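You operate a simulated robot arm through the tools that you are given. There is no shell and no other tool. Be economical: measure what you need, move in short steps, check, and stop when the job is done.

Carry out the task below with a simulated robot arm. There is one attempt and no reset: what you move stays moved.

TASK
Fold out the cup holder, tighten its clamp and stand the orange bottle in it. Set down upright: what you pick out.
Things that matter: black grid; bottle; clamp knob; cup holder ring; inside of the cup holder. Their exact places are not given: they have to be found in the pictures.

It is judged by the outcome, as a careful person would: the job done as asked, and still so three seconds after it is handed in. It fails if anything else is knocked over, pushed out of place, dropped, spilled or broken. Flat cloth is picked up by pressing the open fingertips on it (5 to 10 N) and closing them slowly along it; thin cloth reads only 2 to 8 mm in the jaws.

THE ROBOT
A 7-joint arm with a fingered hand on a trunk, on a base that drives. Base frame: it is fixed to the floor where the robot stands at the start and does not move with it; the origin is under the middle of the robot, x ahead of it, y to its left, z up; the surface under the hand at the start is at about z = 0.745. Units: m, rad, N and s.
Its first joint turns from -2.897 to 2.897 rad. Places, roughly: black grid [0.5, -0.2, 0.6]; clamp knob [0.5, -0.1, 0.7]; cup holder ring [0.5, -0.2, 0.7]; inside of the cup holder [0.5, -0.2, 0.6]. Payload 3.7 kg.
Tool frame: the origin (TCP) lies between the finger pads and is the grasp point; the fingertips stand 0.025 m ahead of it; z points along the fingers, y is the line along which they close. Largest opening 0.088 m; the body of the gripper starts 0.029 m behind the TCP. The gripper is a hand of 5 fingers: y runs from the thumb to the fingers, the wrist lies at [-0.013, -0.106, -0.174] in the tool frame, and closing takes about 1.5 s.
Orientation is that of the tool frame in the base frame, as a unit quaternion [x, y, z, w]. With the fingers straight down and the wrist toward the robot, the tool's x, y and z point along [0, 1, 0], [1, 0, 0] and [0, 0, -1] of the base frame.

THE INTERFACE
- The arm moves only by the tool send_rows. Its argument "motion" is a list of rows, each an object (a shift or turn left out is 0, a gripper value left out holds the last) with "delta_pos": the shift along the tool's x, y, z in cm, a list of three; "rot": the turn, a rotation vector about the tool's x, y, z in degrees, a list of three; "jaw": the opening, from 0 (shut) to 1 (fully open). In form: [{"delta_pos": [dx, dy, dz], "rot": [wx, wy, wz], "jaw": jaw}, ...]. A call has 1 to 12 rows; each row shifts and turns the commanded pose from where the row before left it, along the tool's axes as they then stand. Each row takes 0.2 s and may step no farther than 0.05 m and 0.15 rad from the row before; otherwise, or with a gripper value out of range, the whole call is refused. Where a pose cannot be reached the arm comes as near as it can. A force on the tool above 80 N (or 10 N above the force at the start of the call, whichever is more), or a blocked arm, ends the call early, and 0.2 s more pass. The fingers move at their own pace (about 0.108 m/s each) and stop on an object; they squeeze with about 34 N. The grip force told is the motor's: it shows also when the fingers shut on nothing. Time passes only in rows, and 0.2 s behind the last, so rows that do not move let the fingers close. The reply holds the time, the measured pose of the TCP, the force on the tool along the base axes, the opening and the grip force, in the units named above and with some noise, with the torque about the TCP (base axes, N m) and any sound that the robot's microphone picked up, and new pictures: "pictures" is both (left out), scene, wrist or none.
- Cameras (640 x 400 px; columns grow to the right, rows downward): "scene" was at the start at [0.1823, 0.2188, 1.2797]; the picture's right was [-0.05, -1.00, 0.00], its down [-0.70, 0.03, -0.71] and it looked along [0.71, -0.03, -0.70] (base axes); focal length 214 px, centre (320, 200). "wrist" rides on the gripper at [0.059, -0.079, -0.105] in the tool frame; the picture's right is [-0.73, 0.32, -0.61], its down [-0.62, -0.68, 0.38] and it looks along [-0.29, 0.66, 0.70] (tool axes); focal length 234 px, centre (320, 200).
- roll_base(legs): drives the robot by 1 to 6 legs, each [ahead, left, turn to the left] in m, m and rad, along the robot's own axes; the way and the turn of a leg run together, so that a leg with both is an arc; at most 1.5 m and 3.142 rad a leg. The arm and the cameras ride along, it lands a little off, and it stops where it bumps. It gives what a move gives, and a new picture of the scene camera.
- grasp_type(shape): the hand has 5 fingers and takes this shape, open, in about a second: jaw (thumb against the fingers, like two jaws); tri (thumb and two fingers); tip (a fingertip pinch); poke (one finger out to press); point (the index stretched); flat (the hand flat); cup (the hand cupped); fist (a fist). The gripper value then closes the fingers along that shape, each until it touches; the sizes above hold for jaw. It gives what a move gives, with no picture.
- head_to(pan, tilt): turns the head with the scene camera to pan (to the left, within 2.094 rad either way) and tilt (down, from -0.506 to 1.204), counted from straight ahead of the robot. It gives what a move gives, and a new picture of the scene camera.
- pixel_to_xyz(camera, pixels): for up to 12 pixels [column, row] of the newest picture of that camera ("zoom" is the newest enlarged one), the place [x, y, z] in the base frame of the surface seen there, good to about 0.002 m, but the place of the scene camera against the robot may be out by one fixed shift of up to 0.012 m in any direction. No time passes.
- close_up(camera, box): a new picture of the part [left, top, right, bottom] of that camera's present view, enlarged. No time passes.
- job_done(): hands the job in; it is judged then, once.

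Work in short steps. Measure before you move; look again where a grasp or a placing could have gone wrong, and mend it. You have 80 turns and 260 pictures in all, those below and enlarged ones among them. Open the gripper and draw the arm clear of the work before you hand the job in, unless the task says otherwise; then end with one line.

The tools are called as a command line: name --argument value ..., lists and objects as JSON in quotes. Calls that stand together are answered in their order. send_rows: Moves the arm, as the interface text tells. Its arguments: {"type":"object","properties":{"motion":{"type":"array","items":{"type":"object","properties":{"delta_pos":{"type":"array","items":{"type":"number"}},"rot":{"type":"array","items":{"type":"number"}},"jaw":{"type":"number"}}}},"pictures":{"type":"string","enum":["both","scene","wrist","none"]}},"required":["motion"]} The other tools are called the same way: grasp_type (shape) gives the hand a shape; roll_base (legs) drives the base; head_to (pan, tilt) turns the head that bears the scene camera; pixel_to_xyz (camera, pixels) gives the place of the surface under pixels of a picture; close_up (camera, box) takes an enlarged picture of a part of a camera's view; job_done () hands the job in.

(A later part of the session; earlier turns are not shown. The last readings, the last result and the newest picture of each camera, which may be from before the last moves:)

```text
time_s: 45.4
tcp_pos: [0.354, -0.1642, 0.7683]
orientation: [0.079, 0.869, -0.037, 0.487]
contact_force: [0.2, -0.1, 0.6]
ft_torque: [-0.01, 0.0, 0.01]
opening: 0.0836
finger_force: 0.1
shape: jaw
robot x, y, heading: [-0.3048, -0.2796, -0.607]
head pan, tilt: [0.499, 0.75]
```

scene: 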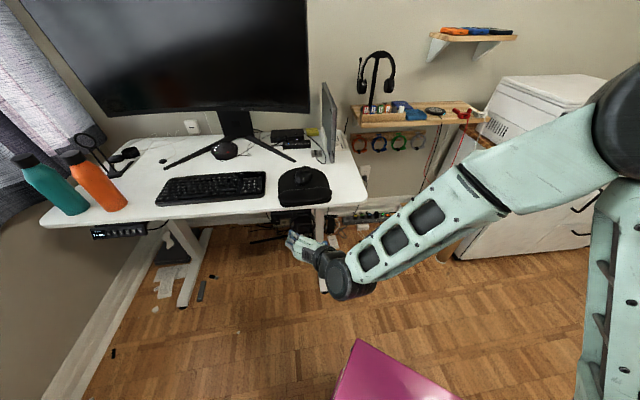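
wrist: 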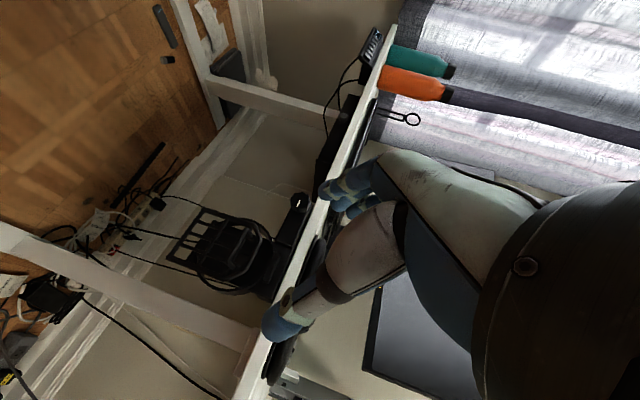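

Very good. Correct the −9.5° yaw, pitch up 16° more, and lower a little.

send_rows --motion '[{"rot": [-4.05, 0, -2.5]}, {"rot": [-4.05, 0, -2.5]}, {"rot": [0, -8, 0]}, {"rot": [0, -8, 0]}, {"delta_pos": [3.5, 0, -1]}, {"delta_pos": [3.5, 0, -1]}, {}]'

close_up --camera "wrist" --box '[120, 120, 360, 330]'

```text
time_s: 47.0
tcp_pos: [0.3171, -0.1635, 0.707]
orientation: [0.006, 0.797, 0.002, 0.604]
contact_force: [-0.2, 0.4, 0.0]
ft_torque: [0.01, -0.01, -0.02]
opening: 0.0834
finger_force: 0.1
shape: jaw
robot x, y, heading: [-0.2988, -0.2793, -0.606]
head pan, tilt: [0.499, 0.75]
```

scene: 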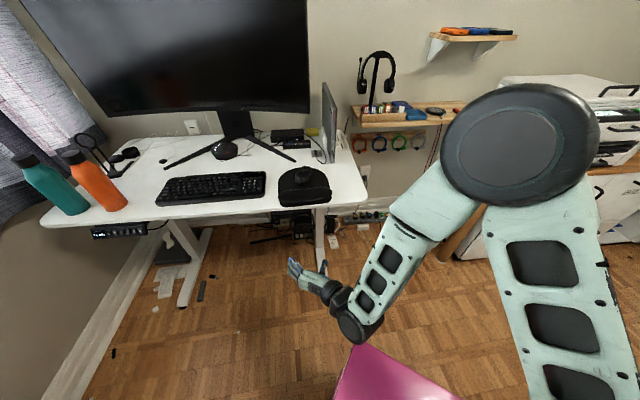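
wrist: 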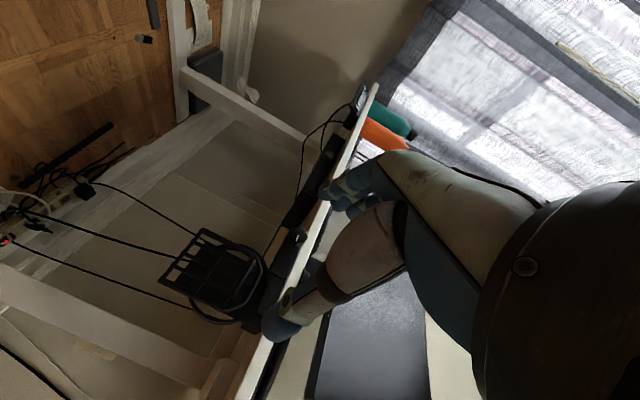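

```text
1.90 times, centred on (240, 225) of wrist
```

zoom: 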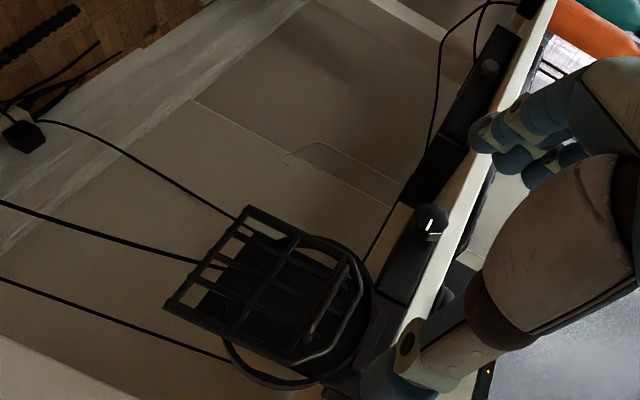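

The path is free; approach the handle to about 4 cm before the grasp point and check.

send_rows --motion '[{"delta_pos": [-0.2, 0.15, 3.7], "jaw": 0.95}, {"delta_pos": [-0.2, 0.15, 3.7]}, {"delta_pos": [-0.2, 0.15, 3.6]}, {}]'

close_up --camera "wrist" --box '[150, 150, 400, 360]'

close_up --camera "scene" --box '[260, 190, 380, 300]'

```text
time_s: 48.0
tcp_pos: [0.4242, -0.1598, 0.6818]
orientation: [0.006, 0.796, 0.002, 0.606]
contact_force: [0.0, -0.6, -0.2]
ft_torque: [-0.01, -0.01, -0.04]
opening: 0.0832
finger_force: 0.1
shape: jaw
robot x, y, heading: [-0.3, -0.2831, -0.609]
head pan, tilt: [0.499, 0.75]
```

scene: 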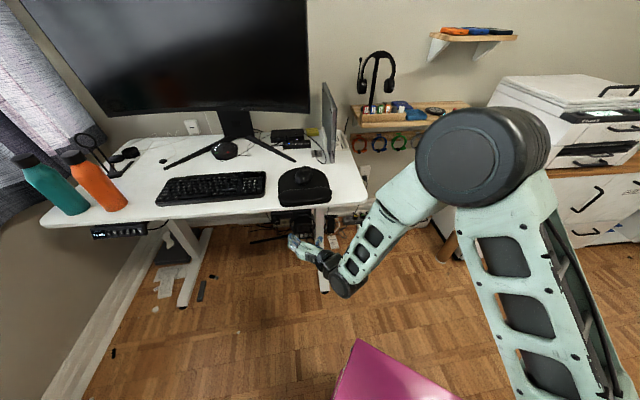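
wrist: 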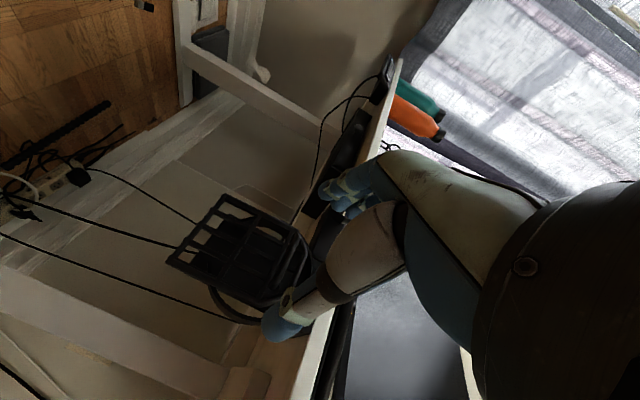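

```text
1.90 times, centred on (275, 255) of wrist
```

zoom: 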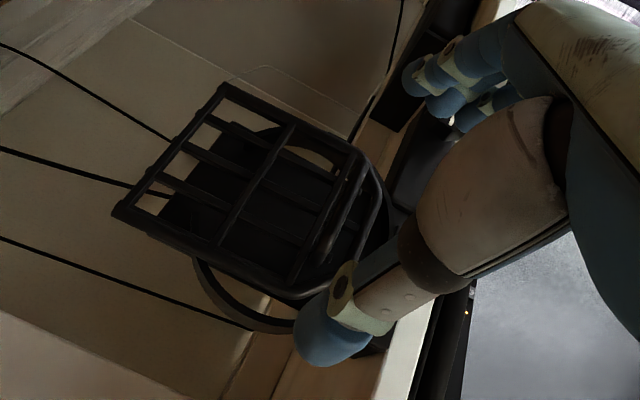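

```text
3.64 times, centred on (320, 245) of scene
```

zoom: 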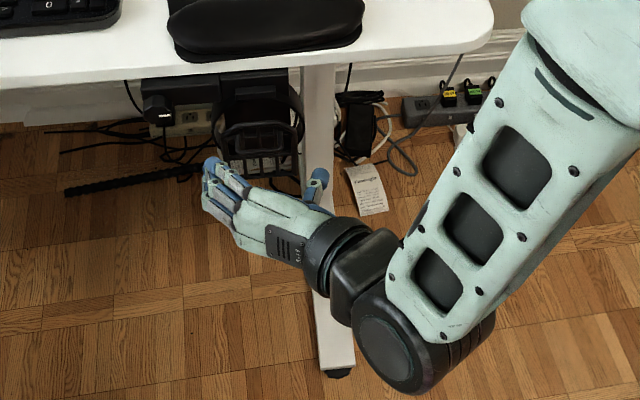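

Centred on the handle. Advance 4.3 cm and close slowly on the loop.

send_rows --motion '[{"delta_pos": [0, 0, 2.2]}, {"delta_pos": [0, 0, 2.2]}, {"jaw": 0.5}, {"jaw": 0.3}, {}, {}, {}]'

close_up --camera "scene" --box '[270, 190, 370, 270]'

```text
time_s: 49.6
tcp_pos: [0.4663, -0.1602, 0.6689]
orientation: [0.007, 0.796, 0.002, 0.605]
contact_force: [-0.7, 0.4, -7.9]
ft_torque: [0.06, 0.17, 0.02]
opening: 0.0114
finger_force: 34.3
shape: jaw
robot x, y, heading: [-0.2969, -0.2797, -0.602]
head pan, tilt: [0.499, 0.75]
```

scene: 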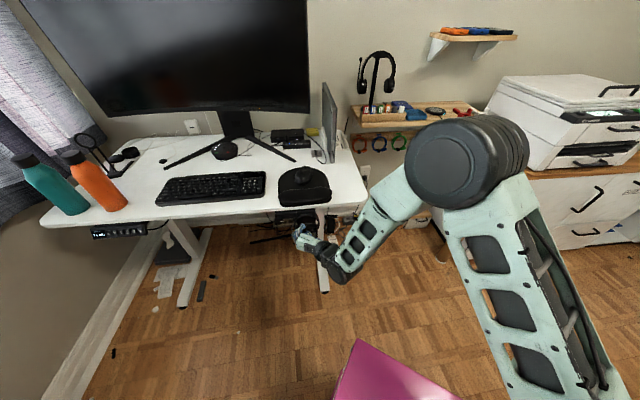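
wrist: 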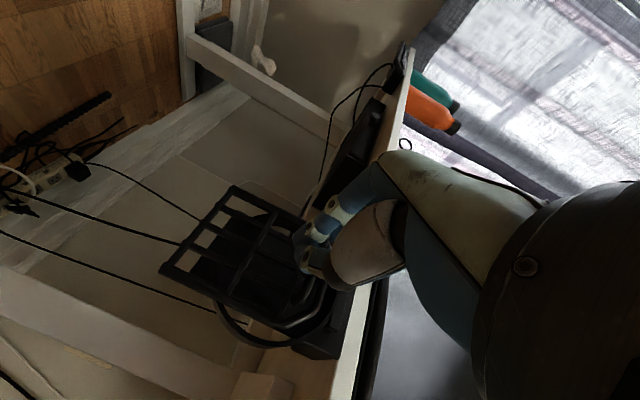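

```text
5.00 times, centred on (320, 230) of scene
```

zoom: 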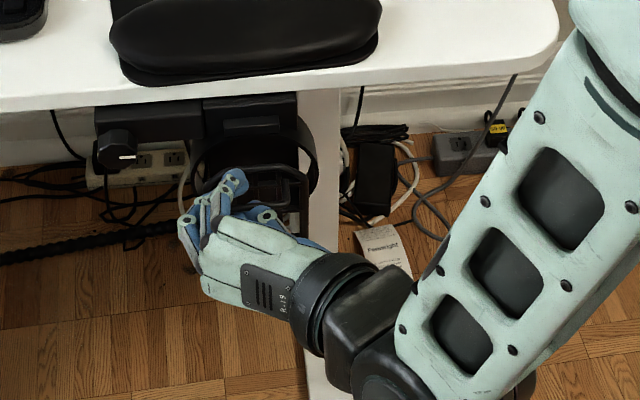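

Jaws stopped at 11 mm with a slight load, so something is caught. Pull back 2 cm gently and watch the force.

send_rows --motion '[{"delta_pos": [0, 0, -0.7]}, {"delta_pos": [0, 0, -0.7]}, {"delta_pos": [0, 0, -0.7]}]'

close_up --camera "wrist" --box '[130, 150, 380, 360]'

```text
time_s: 50.4
tcp_pos: [0.4448, -0.1598, 0.6756]
orientation: [0.007, 0.796, 0.003, 0.606]
contact_force: [0.7, 0.3, -0.6]
ft_torque: [-0.02, 0.03, 0.0]
opening: 0.0089
finger_force: 33.8
shape: jaw
robot x, y, heading: [-0.3001, -0.2788, -0.609]
head pan, tilt: [0.499, 0.75]
```

scene: 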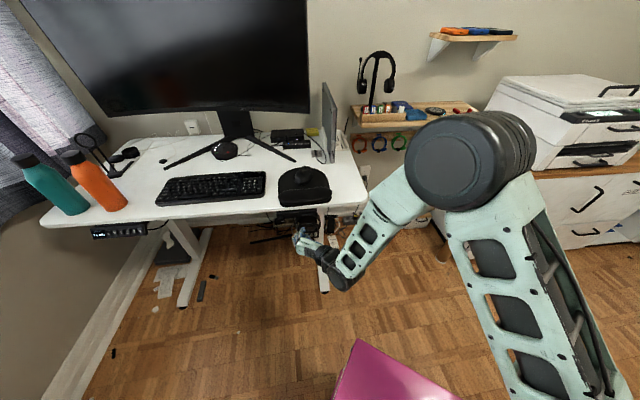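
wrist: 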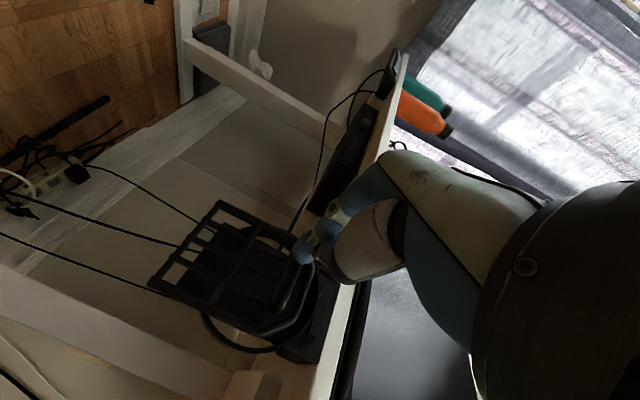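

```text
1.90 times, centred on (255, 255) of wrist
```

zoom: 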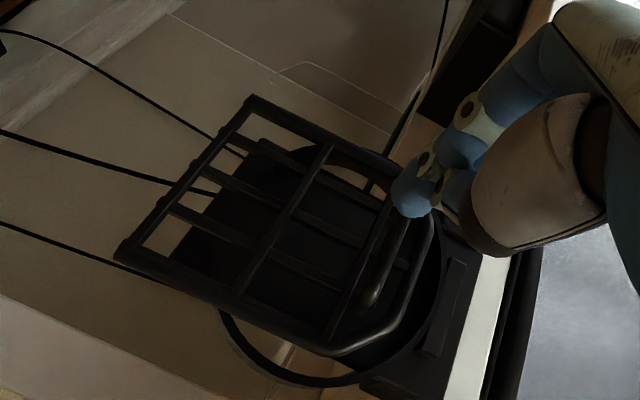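

The fingers slipped off, passing beside the loop. Open again and measure where the fingertips and the handle really are.

send_rows --motion '[{"delta_pos": [0, 0, -1.5], "jaw": 0.95}, {}, {}, {}]' --pictures "wrist"

close_up --camera "wrist" --box '[150, 150, 400, 360]'

pixel_to_xyz --camera "zoom" --pixels '[[320, 345], [345, 285], [365, 330], [420, 80], [450, 100], [400, 320], [460, 45], [330, 240], [375, 185], [345, 200], [320, 255], [355, 160]]'

```text
time_s: 51.4
tcp_pos: [0.4306, -0.159, 0.6789]
orientation: [0.006, 0.796, 0.001, 0.605]
contact_force: [0.1, -0.3, 0.3]
ft_torque: [0.01, 0.01, -0.01]
opening: 0.0833
finger_force: 0.1
shape: jaw
robot x, y, heading: [-0.3009, -0.2783, -0.609]
head pan, tilt: [0.499, 0.75]
```

wrist: 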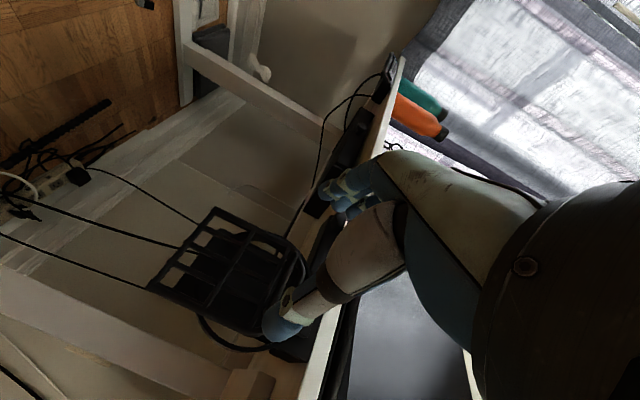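

```text
1.90 times, centred on (275, 255) of wrist
```

zoom: 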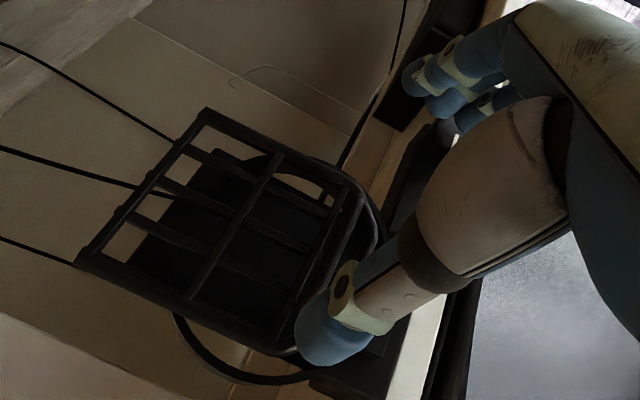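

```text
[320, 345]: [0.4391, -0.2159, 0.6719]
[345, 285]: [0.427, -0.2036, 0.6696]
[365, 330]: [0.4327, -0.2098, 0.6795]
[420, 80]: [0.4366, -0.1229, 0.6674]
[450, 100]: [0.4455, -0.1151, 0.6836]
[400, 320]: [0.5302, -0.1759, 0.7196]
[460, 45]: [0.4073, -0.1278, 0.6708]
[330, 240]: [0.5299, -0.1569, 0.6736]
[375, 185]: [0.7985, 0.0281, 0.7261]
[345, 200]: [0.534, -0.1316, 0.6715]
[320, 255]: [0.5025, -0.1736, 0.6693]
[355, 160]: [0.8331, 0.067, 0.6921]
```

Fingertips reach only ~1.5–2 cm past the TCP, so I was too shallow. I check the grid hasn't moved, then go deeper (TCP x≈0.485).

pixel_to_xyz --camera "zoom" --pixels '[[205, 110], [82, 262], [345, 178], [290, 345], [280, 340], [265, 175], [330, 210], [318, 270], [310, 285], [338, 225]]'

close_up --camera "scene" --box '[270, 190, 350, 250]'

```text
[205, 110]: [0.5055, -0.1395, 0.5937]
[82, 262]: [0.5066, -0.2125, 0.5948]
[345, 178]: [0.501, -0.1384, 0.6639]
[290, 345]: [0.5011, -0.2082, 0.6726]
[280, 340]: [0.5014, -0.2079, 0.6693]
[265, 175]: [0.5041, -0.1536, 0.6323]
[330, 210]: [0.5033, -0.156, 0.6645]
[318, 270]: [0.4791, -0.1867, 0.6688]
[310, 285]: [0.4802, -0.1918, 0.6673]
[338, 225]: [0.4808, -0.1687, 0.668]
```

```text
6.67 times, centred on (310, 220) of scene
```

zoom: 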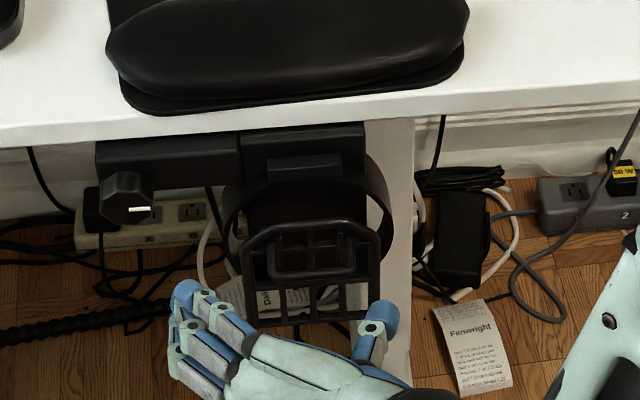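

The grid now reads y −0.14…−0.2125, about 2 cm more right than before; I check with the scene camera whether the whole clamp or my own reference shifted.

pixel_to_xyz --camera "zoom" --pixels '[[140, 209], [125, 185], [303, 165], [310, 272], [388, 220], [250, 322], [365, 315], [180, 290], [382, 310], [240, 155]]'

pixel_to_xyz --camera "scene" --pixels '[[368, 190], [74, 155], [270, 181], [327, 255]]'

```text
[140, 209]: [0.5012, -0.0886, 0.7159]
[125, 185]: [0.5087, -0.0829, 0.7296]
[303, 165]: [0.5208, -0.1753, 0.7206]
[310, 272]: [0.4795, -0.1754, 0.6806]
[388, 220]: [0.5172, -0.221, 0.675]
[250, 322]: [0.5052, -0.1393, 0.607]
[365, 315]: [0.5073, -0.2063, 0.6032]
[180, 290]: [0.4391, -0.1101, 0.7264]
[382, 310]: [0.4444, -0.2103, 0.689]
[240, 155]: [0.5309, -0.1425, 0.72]
```

```text
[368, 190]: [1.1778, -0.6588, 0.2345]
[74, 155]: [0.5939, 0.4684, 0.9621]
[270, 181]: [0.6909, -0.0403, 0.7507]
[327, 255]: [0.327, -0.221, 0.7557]
```

The loose clamp slid ~2 cm right when I squeezed; I can nudge it back with the grip. Now line up with the handle (y≈−0.175) and go deeper, then close gently.

send_rows --motion '[{"delta_pos": [-0.4, -1.6, 1.5]}, {"delta_pos": [-0.4, 0, 1.8]}, {"delta_pos": [-0.1, 0, 1.8]}, {"jaw": 0.75}, {"jaw": 0.6}, {"jaw": 0.55}, {"jaw": 0.5}, {}]' --pictures "wrist"

close_up --camera "wrist" --box '[150, 150, 400, 360]'

close_up --camera "scene" --box '[270, 190, 350, 250]'

```text
time_s: 53.2
tcp_pos: [0.4804, -0.1747, 0.6749]
orientation: [0.005, 0.797, 0.003, 0.604]
contact_force: [-40.2, 0.5, 6.4]
ft_torque: [-0.17, 0.22, -1.24]
opening: 0.0606
finger_force: 34.1
shape: jaw
robot x, y, heading: [-0.2985, -0.2813, -0.611]
head pan, tilt: [0.499, 0.75]
```

wrist: 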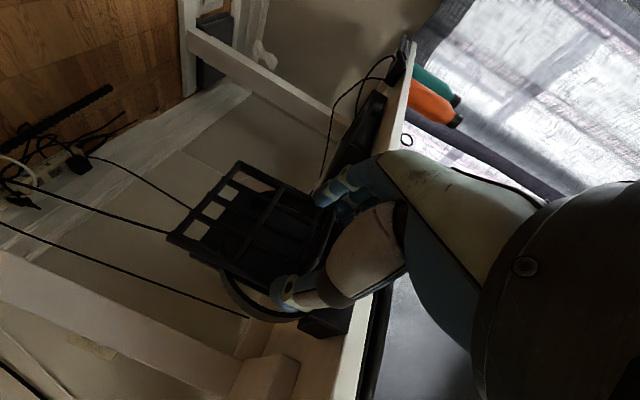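

```text
1.90 times, centred on (275, 255) of wrist
```

zoom: 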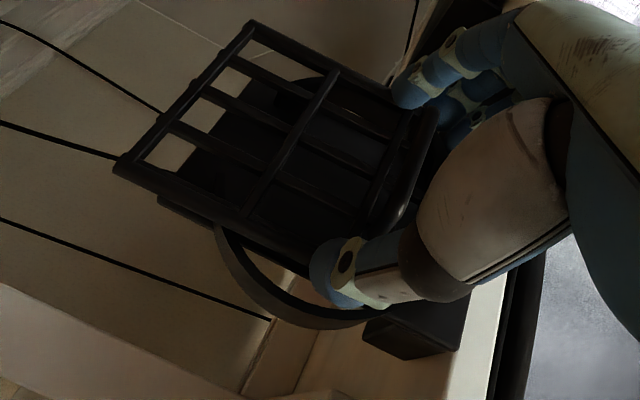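

```text
6.67 times, centred on (310, 220) of scene
```

zoom: 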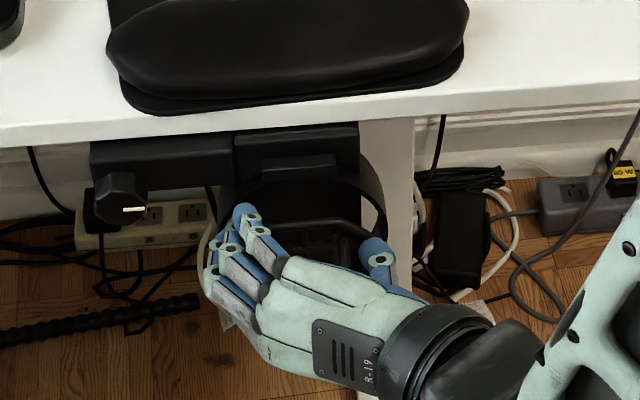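

It grips the grid by its upper sides (60 mm, 34 N). Pull back gently 2 cm.

send_rows --motion '[{"delta_pos": [0, 0, -0.5], "jaw": 0.3}, {"delta_pos": [0, 0, -0.5]}, {"delta_pos": [0, 0, -0.5]}, {"delta_pos": [0, 0, -0.5]}]' --pictures "none"

close_up --camera "wrist" --box '[150, 150, 400, 360]'

close_up --camera "scene" --box '[270, 190, 350, 250]'

```text
time_s: 54.2
tcp_pos: [0.4638, -0.1767, 0.6804]
orientation: [0.007, 0.796, 0.001, 0.605]
contact_force: [4.3, -1.5, -11.9]
ft_torque: [-0.04, 0.17, 0.03]
opening: 0.0578
finger_force: 34.2
shape: jaw
robot x, y, heading: [-0.2978, -0.2835, -0.61]
head pan, tilt: [0.499, 0.75]
```

```text
1.90 times, centred on (275, 255) of wrist
```

zoom: 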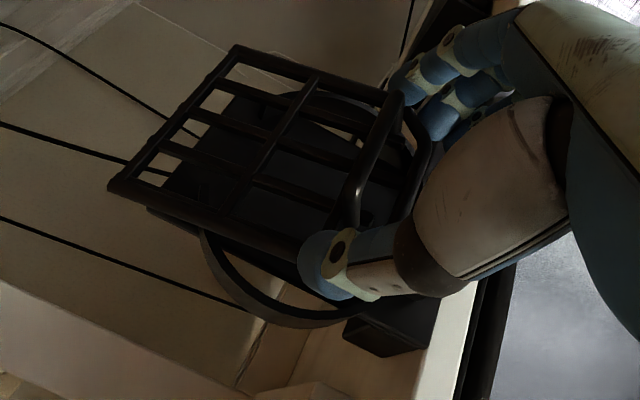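

```text
6.67 times, centred on (310, 220) of scene
```

zoom: 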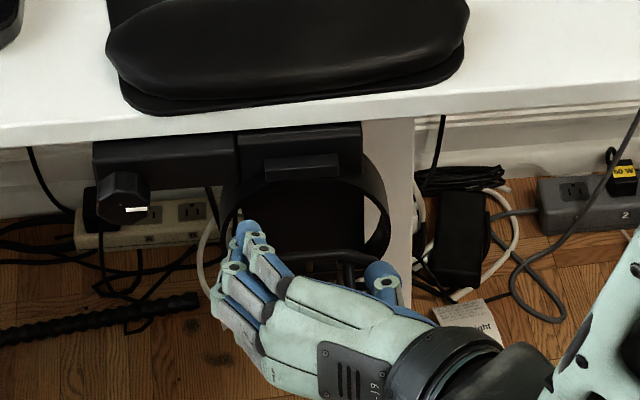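

The grid's top comes forward and the load points down, so it hinges at its bottom edge. Follow that arc: out and down.

send_rows --motion '[{"delta_pos": [0.6, 0, -0.7]}, {"delta_pos": [0.6, 0, -0.7]}, {"delta_pos": [0.9, 0, -0.66]}, {"delta_pos": [0.9, 0, -0.66]}, {}]' --pictures "none"

close_up --camera "wrist" --box '[150, 150, 400, 360]'

close_up --camera "scene" --box '[270, 190, 350, 250]'

```text
time_s: 55.4
tcp_pos: [0.4268, -0.1762, 0.657]
orientation: [0.007, 0.796, 0.002, 0.605]
contact_force: [-0.3, 0.5, -0.2]
ft_torque: [-0.02, -0.03, 0.02]
opening: 0.0267
finger_force: 33.9
shape: jaw
robot x, y, heading: [-0.3019, -0.2803, -0.605]
head pan, tilt: [0.499, 0.75]
```

```text
1.90 times, centred on (275, 255) of wrist
```

zoom: 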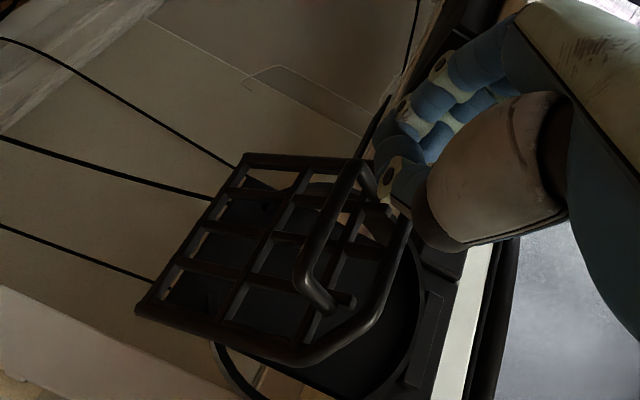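

```text
6.67 times, centred on (310, 220) of scene
```

zoom: 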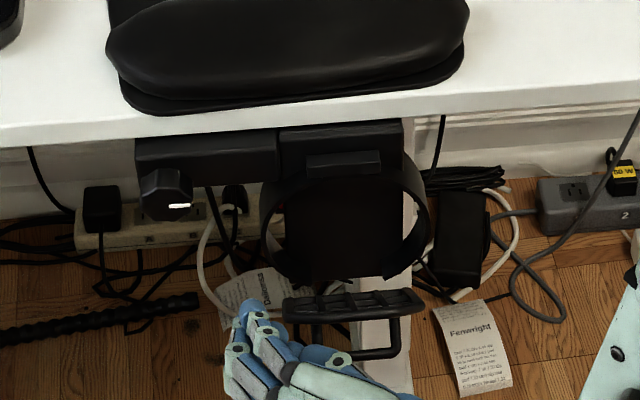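

The grip slipped but the grid has tilted out part way and stays there (grid edge at (350,305) in the zoom); the loose clamp slid right again. Measure the new state after backing the hand off.

send_rows --motion '[{"delta_pos": [0, 0, -4]}, {"delta_pos": [-4, 0, -3]}, {"delta_pos": [-4, 0, 0]}, {}]'

close_up --camera "wrist" --box '[130, 150, 330, 320]'

close_up --camera "scene" --box '[270, 190, 350, 250]'

```text
time_s: 56.4
tcp_pos: [0.3834, -0.1772, 0.7555]
orientation: [0.007, 0.796, 0.002, 0.605]
contact_force: [-0.9, -0.5, -0.1]
ft_torque: [0.01, -0.01, -0.02]
opening: 0.0266
finger_force: 34.1
shape: jaw
robot x, y, heading: [-0.2993, -0.283, -0.609]
head pan, tilt: [0.499, 0.75]
```

scene: 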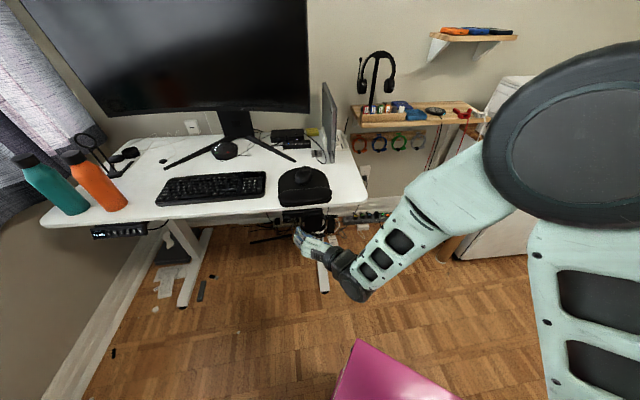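
wrist: 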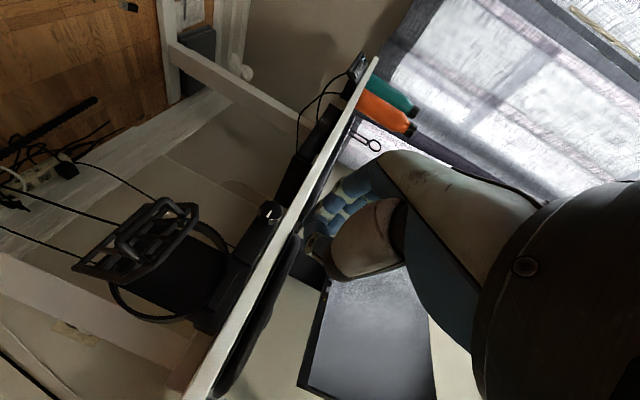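

```text
2.35 times, centred on (230, 235) of wrist
```

zoom: 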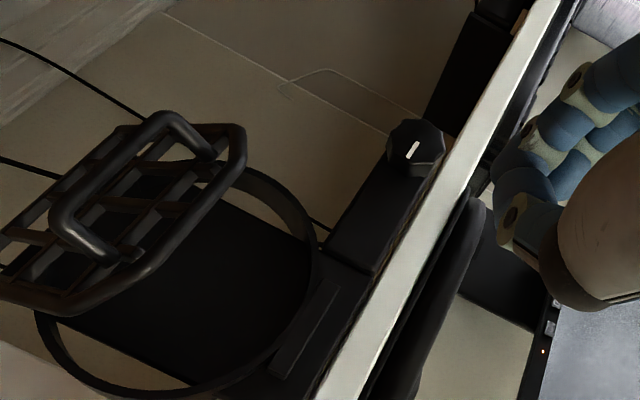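

```text
6.67 times, centred on (310, 220) of scene
```

zoom: 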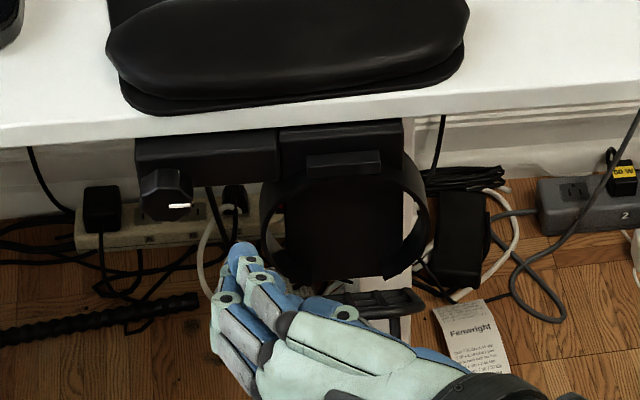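

Clear view: the grid has swung out about half way, revealing the ring against its back plate. Measure both.

pixel_to_xyz --camera "wrist" --pixels '[[233, 207], [190, 203], [77, 268], [175, 268], [112, 295], [135, 316], [225, 250], [260, 270], [170, 320], [215, 232], [190, 270], [273, 215]]'

pixel_to_xyz --camera "zoom" --pixels '[[345, 160], [270, 240], [425, 230], [345, 275], [345, 225], [350, 200], [350, 298], [180, 205], [310, 280], [400, 275]]'

```text
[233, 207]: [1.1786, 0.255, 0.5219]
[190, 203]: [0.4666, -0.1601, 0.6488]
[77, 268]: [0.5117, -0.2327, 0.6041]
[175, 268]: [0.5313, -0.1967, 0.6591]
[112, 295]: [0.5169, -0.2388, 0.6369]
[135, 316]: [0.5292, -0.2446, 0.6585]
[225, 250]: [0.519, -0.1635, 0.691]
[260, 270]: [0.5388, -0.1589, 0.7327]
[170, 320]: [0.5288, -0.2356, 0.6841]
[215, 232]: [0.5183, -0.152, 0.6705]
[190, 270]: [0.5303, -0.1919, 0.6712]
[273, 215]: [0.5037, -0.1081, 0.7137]
```

```text
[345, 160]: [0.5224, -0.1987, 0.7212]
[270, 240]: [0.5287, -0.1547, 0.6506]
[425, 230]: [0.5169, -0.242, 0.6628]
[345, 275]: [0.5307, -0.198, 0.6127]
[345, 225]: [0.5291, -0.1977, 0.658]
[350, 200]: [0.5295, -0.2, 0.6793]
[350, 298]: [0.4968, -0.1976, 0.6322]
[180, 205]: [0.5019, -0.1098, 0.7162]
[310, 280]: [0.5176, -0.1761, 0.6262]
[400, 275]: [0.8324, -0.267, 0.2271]
```

The grid's free edge is at (0.465, z 0.65). I move closed fingers above it and press down gently.

send_rows --motion '[{"delta_pos": [0.3, -1, 2.6], "jaw": 0.0}, {"delta_pos": [0.3, -1, 2.6]}, {"delta_pos": [0.3, 0, 2.5]}, {}, {"delta_pos": [0.96, 0, 0.27]}, {"delta_pos": [0.96, 0, 0.27]}, {"delta_pos": [0.96, 0, 0.27]}]' --pictures "wrist"

close_up --camera "scene" --box '[270, 190, 350, 250]'

```text
time_s: 58.0
tcp_pos: [0.4555, -0.1956, 0.6946]
orientation: [0.007, 0.796, 0.002, 0.605]
contact_force: [-0.1, 0.4, 0.3]
ft_torque: [0.02, 0.01, 0.03]
opening: 0.0266
finger_force: 34.3
shape: jaw
robot x, y, heading: [-0.3028, -0.284, -0.608]
head pan, tilt: [0.499, 0.75]
```

wrist: 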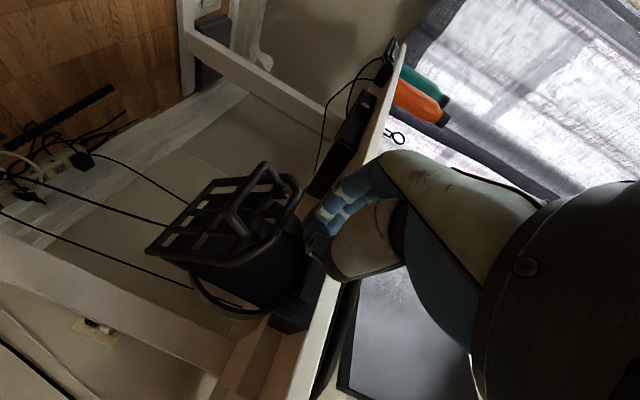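

```text
6.67 times, centred on (310, 220) of scene
```

zoom: 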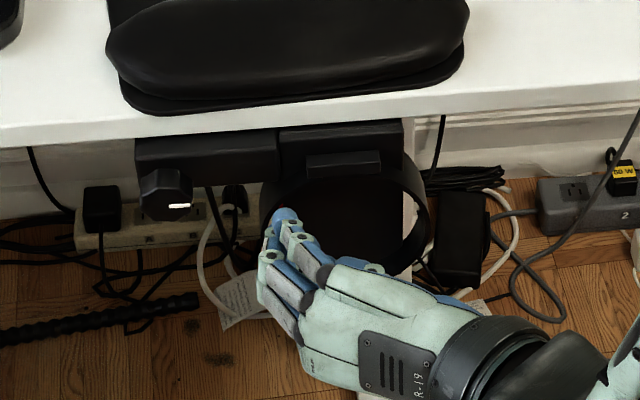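

Not touching yet; lower further in small steps.

send_rows --motion '[{"delta_pos": [0.96, 0, 0.27]}, {"delta_pos": [0.96, 0, 0.27]}, {"delta_pos": [0.96, 0, 0.27]}, {"delta_pos": [0.96, 0, 0.27]}, {}]' --pictures "wrist"

close_up --camera "scene" --box '[270, 190, 350, 250]'

```text
time_s: 59.2
tcp_pos: [0.4547, -0.1943, 0.6542]
orientation: [0.007, 0.796, 0.003, 0.605]
contact_force: [-0.4, -0.2, 0.1]
ft_torque: [-0.01, -0.01, 0.02]
opening: 0.0264
finger_force: 33.7
shape: jaw
robot x, y, heading: [-0.3, -0.278, -0.607]
head pan, tilt: [0.499, 0.75]
```

wrist: 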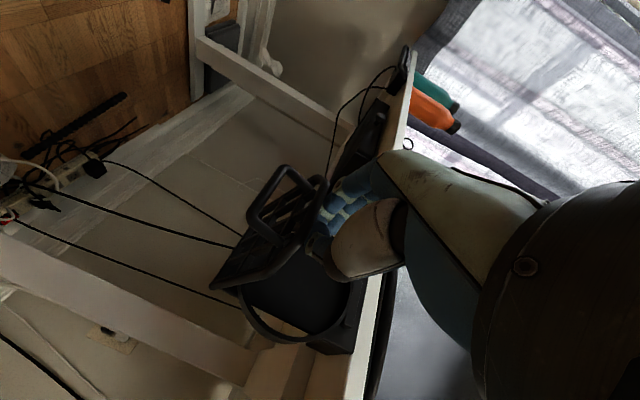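

```text
6.67 times, centred on (310, 220) of scene
```

zoom: 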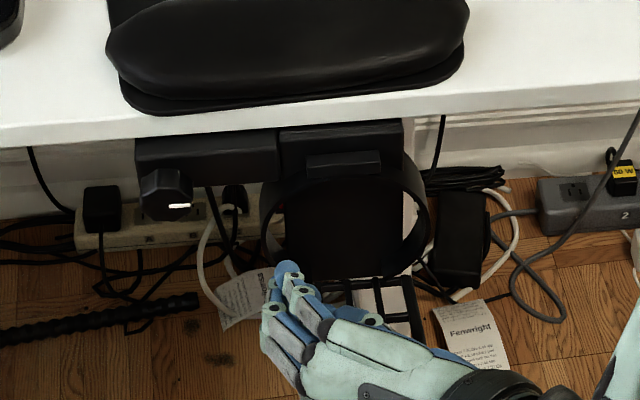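

The grid goes down easily. Continue 2 cm more.

send_rows --motion '[{"delta_pos": [0.96, 0, 0.27]}, {"delta_pos": [0.96, 0, 0.27]}, {}]' --pictures "wrist"

close_up --camera "scene" --box '[270, 190, 350, 250]'

close_up --camera "wrist" --box '[190, 150, 390, 360]'

```text
time_s: 60.0
tcp_pos: [0.456, -0.1951, 0.6333]
orientation: [0.007, 0.796, 0.002, 0.605]
contact_force: [0.4, -0.7, -0.9]
ft_torque: [-0.03, 0.0, -0.01]
opening: 0.0265
finger_force: 34.1
shape: jaw
robot x, y, heading: [-0.2957, -0.2801, -0.61]
head pan, tilt: [0.499, 0.75]
```

wrist: 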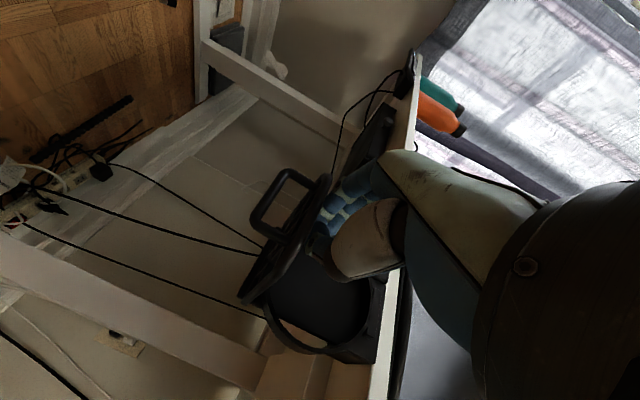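

```text
6.67 times, centred on (310, 220) of scene
```

zoom: 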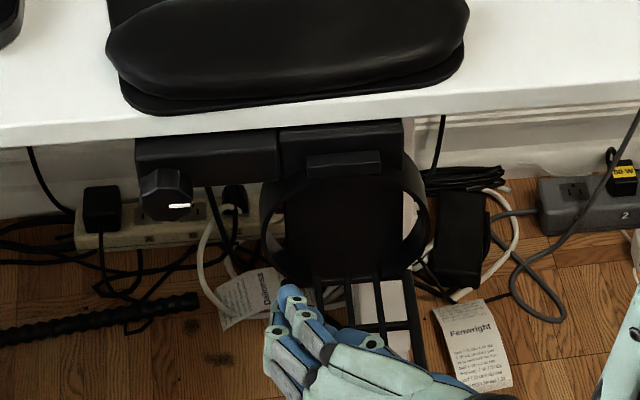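

```text
1.90 times, centred on (290, 255) of wrist
```

zoom: 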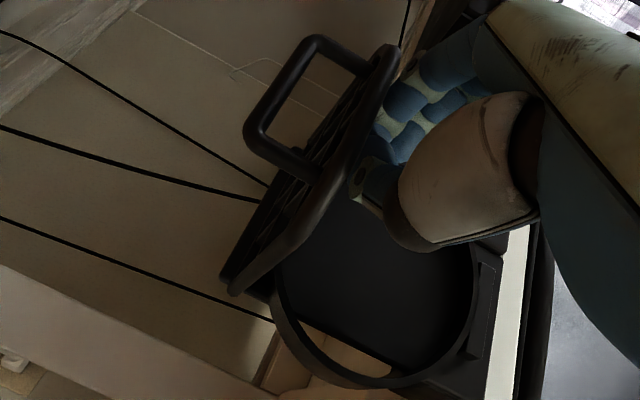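

Nearly level. Push a little further until the end stop is felt.

send_rows --motion '[{"delta_pos": [0.6, 0, 0.17]}, {"delta_pos": [0.6, 0, 0.17]}, {}]' --pictures "none"

close_up --camera "wrist" --box '[190, 150, 390, 360]'

```text
time_s: 60.8
tcp_pos: [0.4556, -0.1944, 0.6241]
orientation: [0.008, 0.794, 0.004, 0.607]
contact_force: [-7.3, -1.4, 27.7]
ft_torque: [0.36, -0.53, 0.05]
opening: 0.0273
finger_force: 34.1
shape: jaw
robot x, y, heading: [-0.2972, -0.2813, -0.61]
head pan, tilt: [0.499, 0.75]
```

```text
1.90 times, centred on (290, 255) of wrist
```

zoom: 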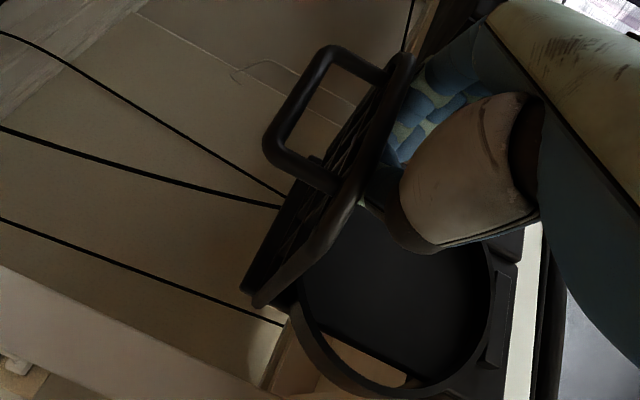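

End stop felt (28 N): the grid is down. Withdraw up and back to look at the ring.

send_rows --motion '[{"delta_pos": [-2, 0, -2]}, {"delta_pos": [-4, 0, -2]}, {"delta_pos": [-4, 0, -2], "jaw": 0.3}, {"delta_pos": [-2, 0, -2]}, {}]'

close_up --camera "wrist" --box '[110, 170, 320, 350]'

pixel_to_xyz --camera "zoom" --pixels '[[300, 200], [320, 320], [200, 370], [420, 200]]'

```text
time_s: 62.0
tcp_pos: [0.4122, -0.1978, 0.7612]
orientation: [0.007, 0.796, 0.001, 0.606]
contact_force: [0.0, 0.5, 0.3]
ft_torque: [-0.04, 0.0, -0.01]
opening: 0.0263
finger_force: 0.1
shape: jaw
robot x, y, heading: [-0.2991, -0.2792, -0.603]
head pan, tilt: [0.499, 0.75]
```

scene: 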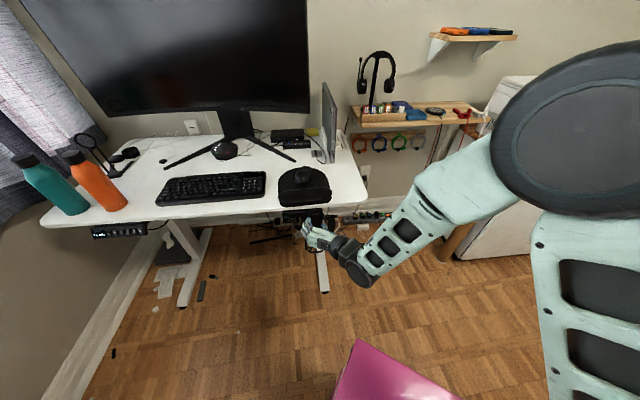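
wrist: 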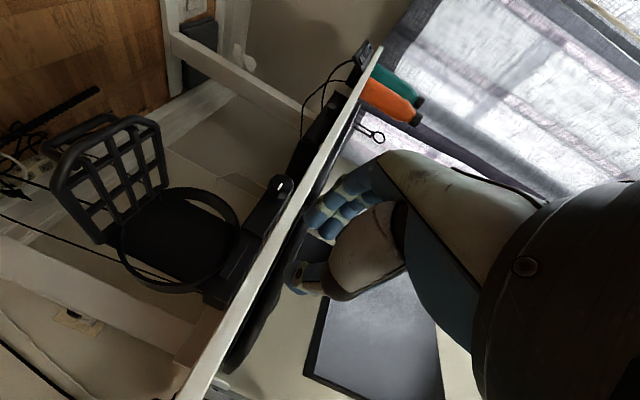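

```text
2.22 times, centred on (215, 260) of wrist
```

zoom: 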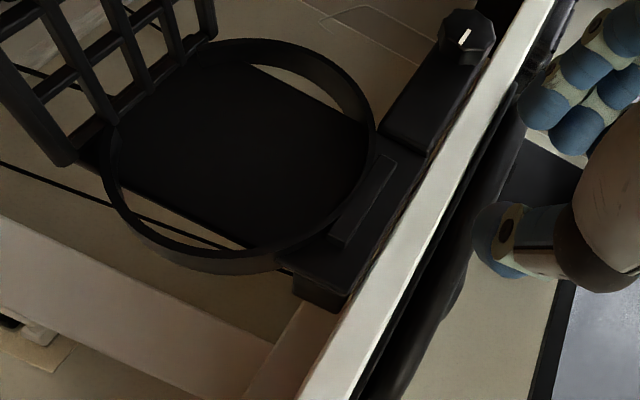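

```text
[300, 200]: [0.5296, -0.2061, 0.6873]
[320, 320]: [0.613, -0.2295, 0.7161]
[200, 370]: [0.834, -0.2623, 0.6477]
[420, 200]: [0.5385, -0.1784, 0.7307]
```

The grid is now level. The ring (y −0.152…−0.242, z ≈0.61–0.70, x ≈0.517) is still flat on the plate. For the thin band I change to a fingertip pinch and look.

grasp_type --shape "tip"

close_up --camera "wrist" --box '[120, 120, 460, 340]'

close_up --camera "scene" --box '[270, 190, 350, 250]'

```text
time_s: 62.9
tcp_pos: [0.4125, -0.197, 0.7594]
orientation: [0.007, 0.796, 0.001, 0.605]
contact_force: [0.0, 0.0, 0.7]
ft_torque: [-0.03, -0.04, 0.0]
opening: 0.0878
finger_force: 0.1
shape: tip
robot x, y, heading: [-0.2986, -0.2783, -0.605]
head pan, tilt: [0.499, 0.75]
```

```text
1.82 times, centred on (290, 230) of wrist
```

zoom: 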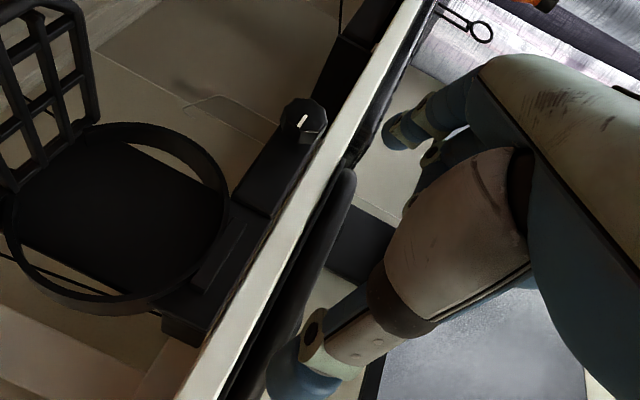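

```text
6.67 times, centred on (310, 220) of scene
```

zoom: 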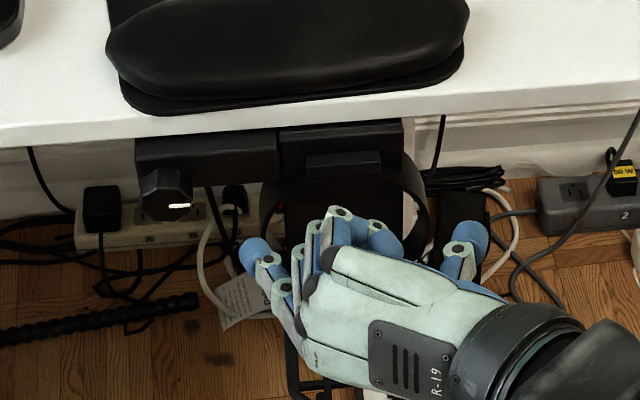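

Measure fingertip and thumb tip positions in this shape.

pixel_to_xyz --camera "wrist" --pixels '[[332, 192], [336, 184], [343, 197], [272, 325], [283, 320], [290, 295], [352, 205]]'

pixel_to_xyz --camera "zoom" --pixels '[[250, 250], [270, 262], [470, 235], [340, 212], [375, 235], [370, 180], [425, 190], [345, 180]]'

```text
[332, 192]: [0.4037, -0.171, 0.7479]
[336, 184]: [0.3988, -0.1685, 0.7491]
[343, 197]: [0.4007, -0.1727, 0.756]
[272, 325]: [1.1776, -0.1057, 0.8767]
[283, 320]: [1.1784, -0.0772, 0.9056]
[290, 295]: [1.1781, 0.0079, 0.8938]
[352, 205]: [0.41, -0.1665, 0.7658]
```

```text
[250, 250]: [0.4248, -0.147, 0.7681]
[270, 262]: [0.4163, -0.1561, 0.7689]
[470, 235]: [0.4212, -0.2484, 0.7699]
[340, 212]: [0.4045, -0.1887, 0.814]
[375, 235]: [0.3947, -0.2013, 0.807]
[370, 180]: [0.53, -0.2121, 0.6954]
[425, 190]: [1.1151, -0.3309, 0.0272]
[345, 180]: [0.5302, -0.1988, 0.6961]
```

In this shape tips are ~1.3 cm past the TCP at the TCP height, other fingers curled above. I go to the ring's right wall (y −0.242): first 5 cm before it with the pinch at 35 mm.

send_rows --motion '[{"delta_pos": [2.2, -1.12, 1.85], "jaw": 0.4}, {"delta_pos": [2.2, -1.12, 1.85]}, {"delta_pos": [2.2, -1.12, 1.85]}, {"delta_pos": [2.2, -1.12, 1.85]}, {}]'

close_up --camera "wrist" --box '[150, 150, 400, 360]'

close_up --camera "scene" --box '[280, 190, 360, 250]'

```text
time_s: 64.1
tcp_pos: [0.4589, -0.2431, 0.655]
orientation: [0.007, 0.796, 0.002, 0.605]
contact_force: [0.9, -0.1, 0.0]
ft_torque: [0.0, -0.01, -0.01]
opening: 0.0358
finger_force: 0.1
shape: tip
robot x, y, heading: [-0.2996, -0.2792, -0.608]
head pan, tilt: [0.499, 0.75]
```

scene: 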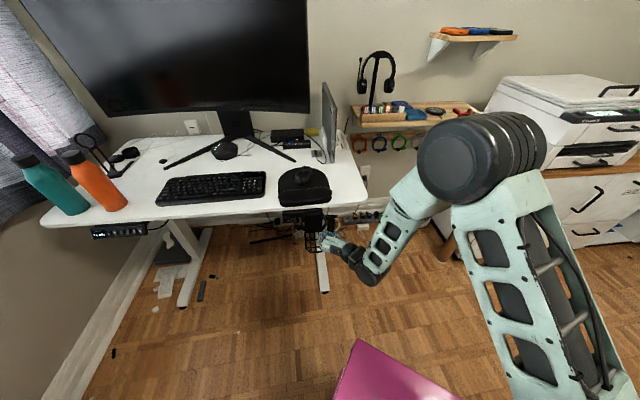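
wrist: 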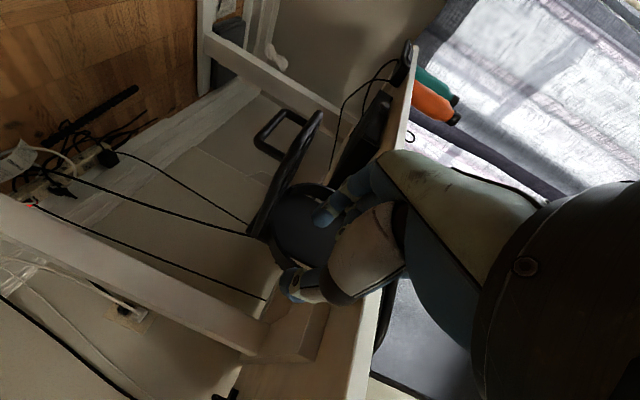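

```text
1.90 times, centred on (275, 255) of wrist
```

zoom: 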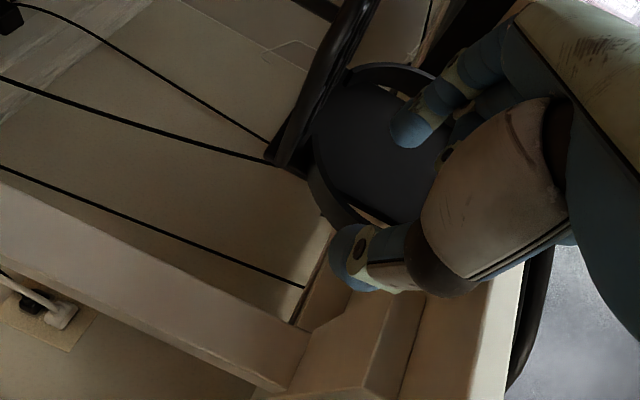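

```text
6.67 times, centred on (320, 220) of scene
```

zoom: 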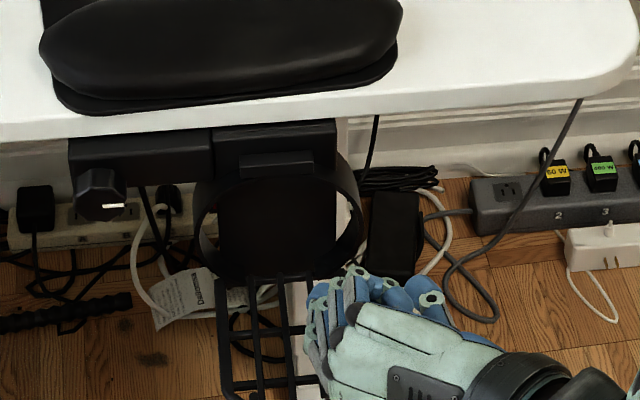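

The ring wall lies between index and thumb. Advance 5 cm level and pinch.

send_rows --motion '[{"delta_pos": [-0.35, 0, 1.25]}, {"delta_pos": [-0.35, 0, 1.25]}, {"delta_pos": [-0.35, 0, 1.25]}, {"delta_pos": [-0.35, 0, 1.25]}, {"jaw": 0.2}, {"jaw": 0.0}, {}, {}]' --pictures "wrist"

close_up --camera "wrist" --box '[150, 150, 400, 360]'

close_up --camera "scene" --box '[280, 190, 360, 250]'

```text
time_s: 65.9
tcp_pos: [0.5094, -0.2408, 0.6563]
orientation: [0.007, 0.796, 0.001, 0.605]
contact_force: [-3.3, -1.2, -1.0]
ft_torque: [0.0, 0.07, -0.01]
opening: 0.0148
finger_force: 34.5
shape: tip
robot x, y, heading: [-0.3, -0.2819, -0.607]
head pan, tilt: [0.499, 0.75]
```

wrist: 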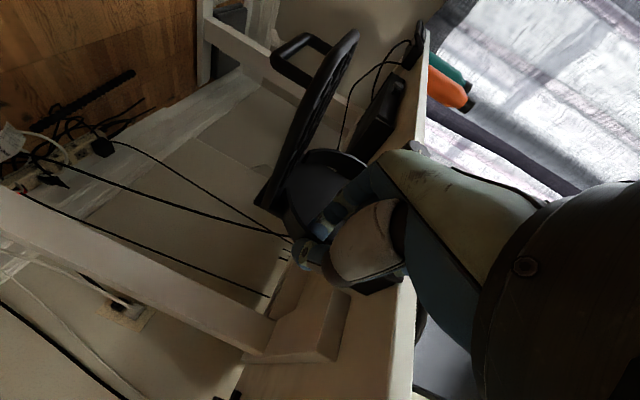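

```text
1.90 times, centred on (275, 255) of wrist
```

zoom: 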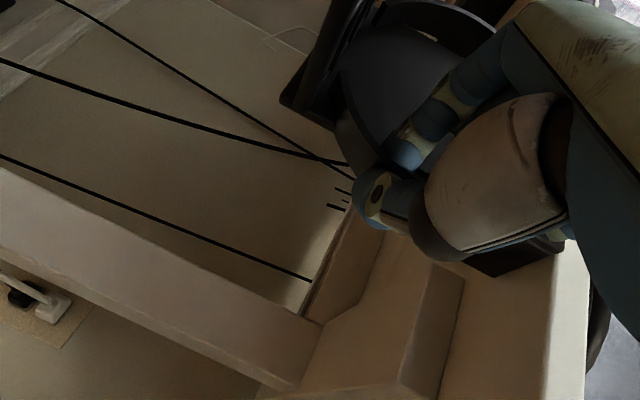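

```text
6.67 times, centred on (320, 220) of scene
```

zoom: 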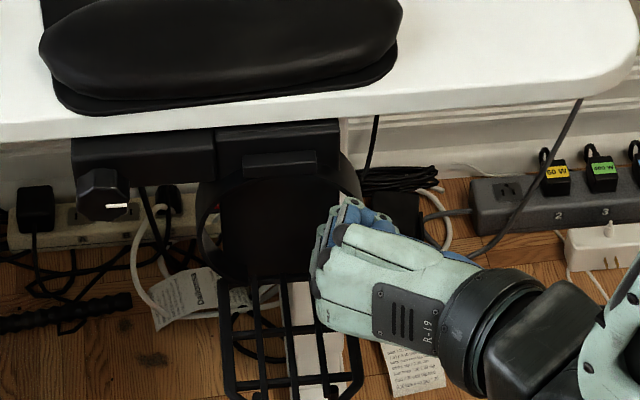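

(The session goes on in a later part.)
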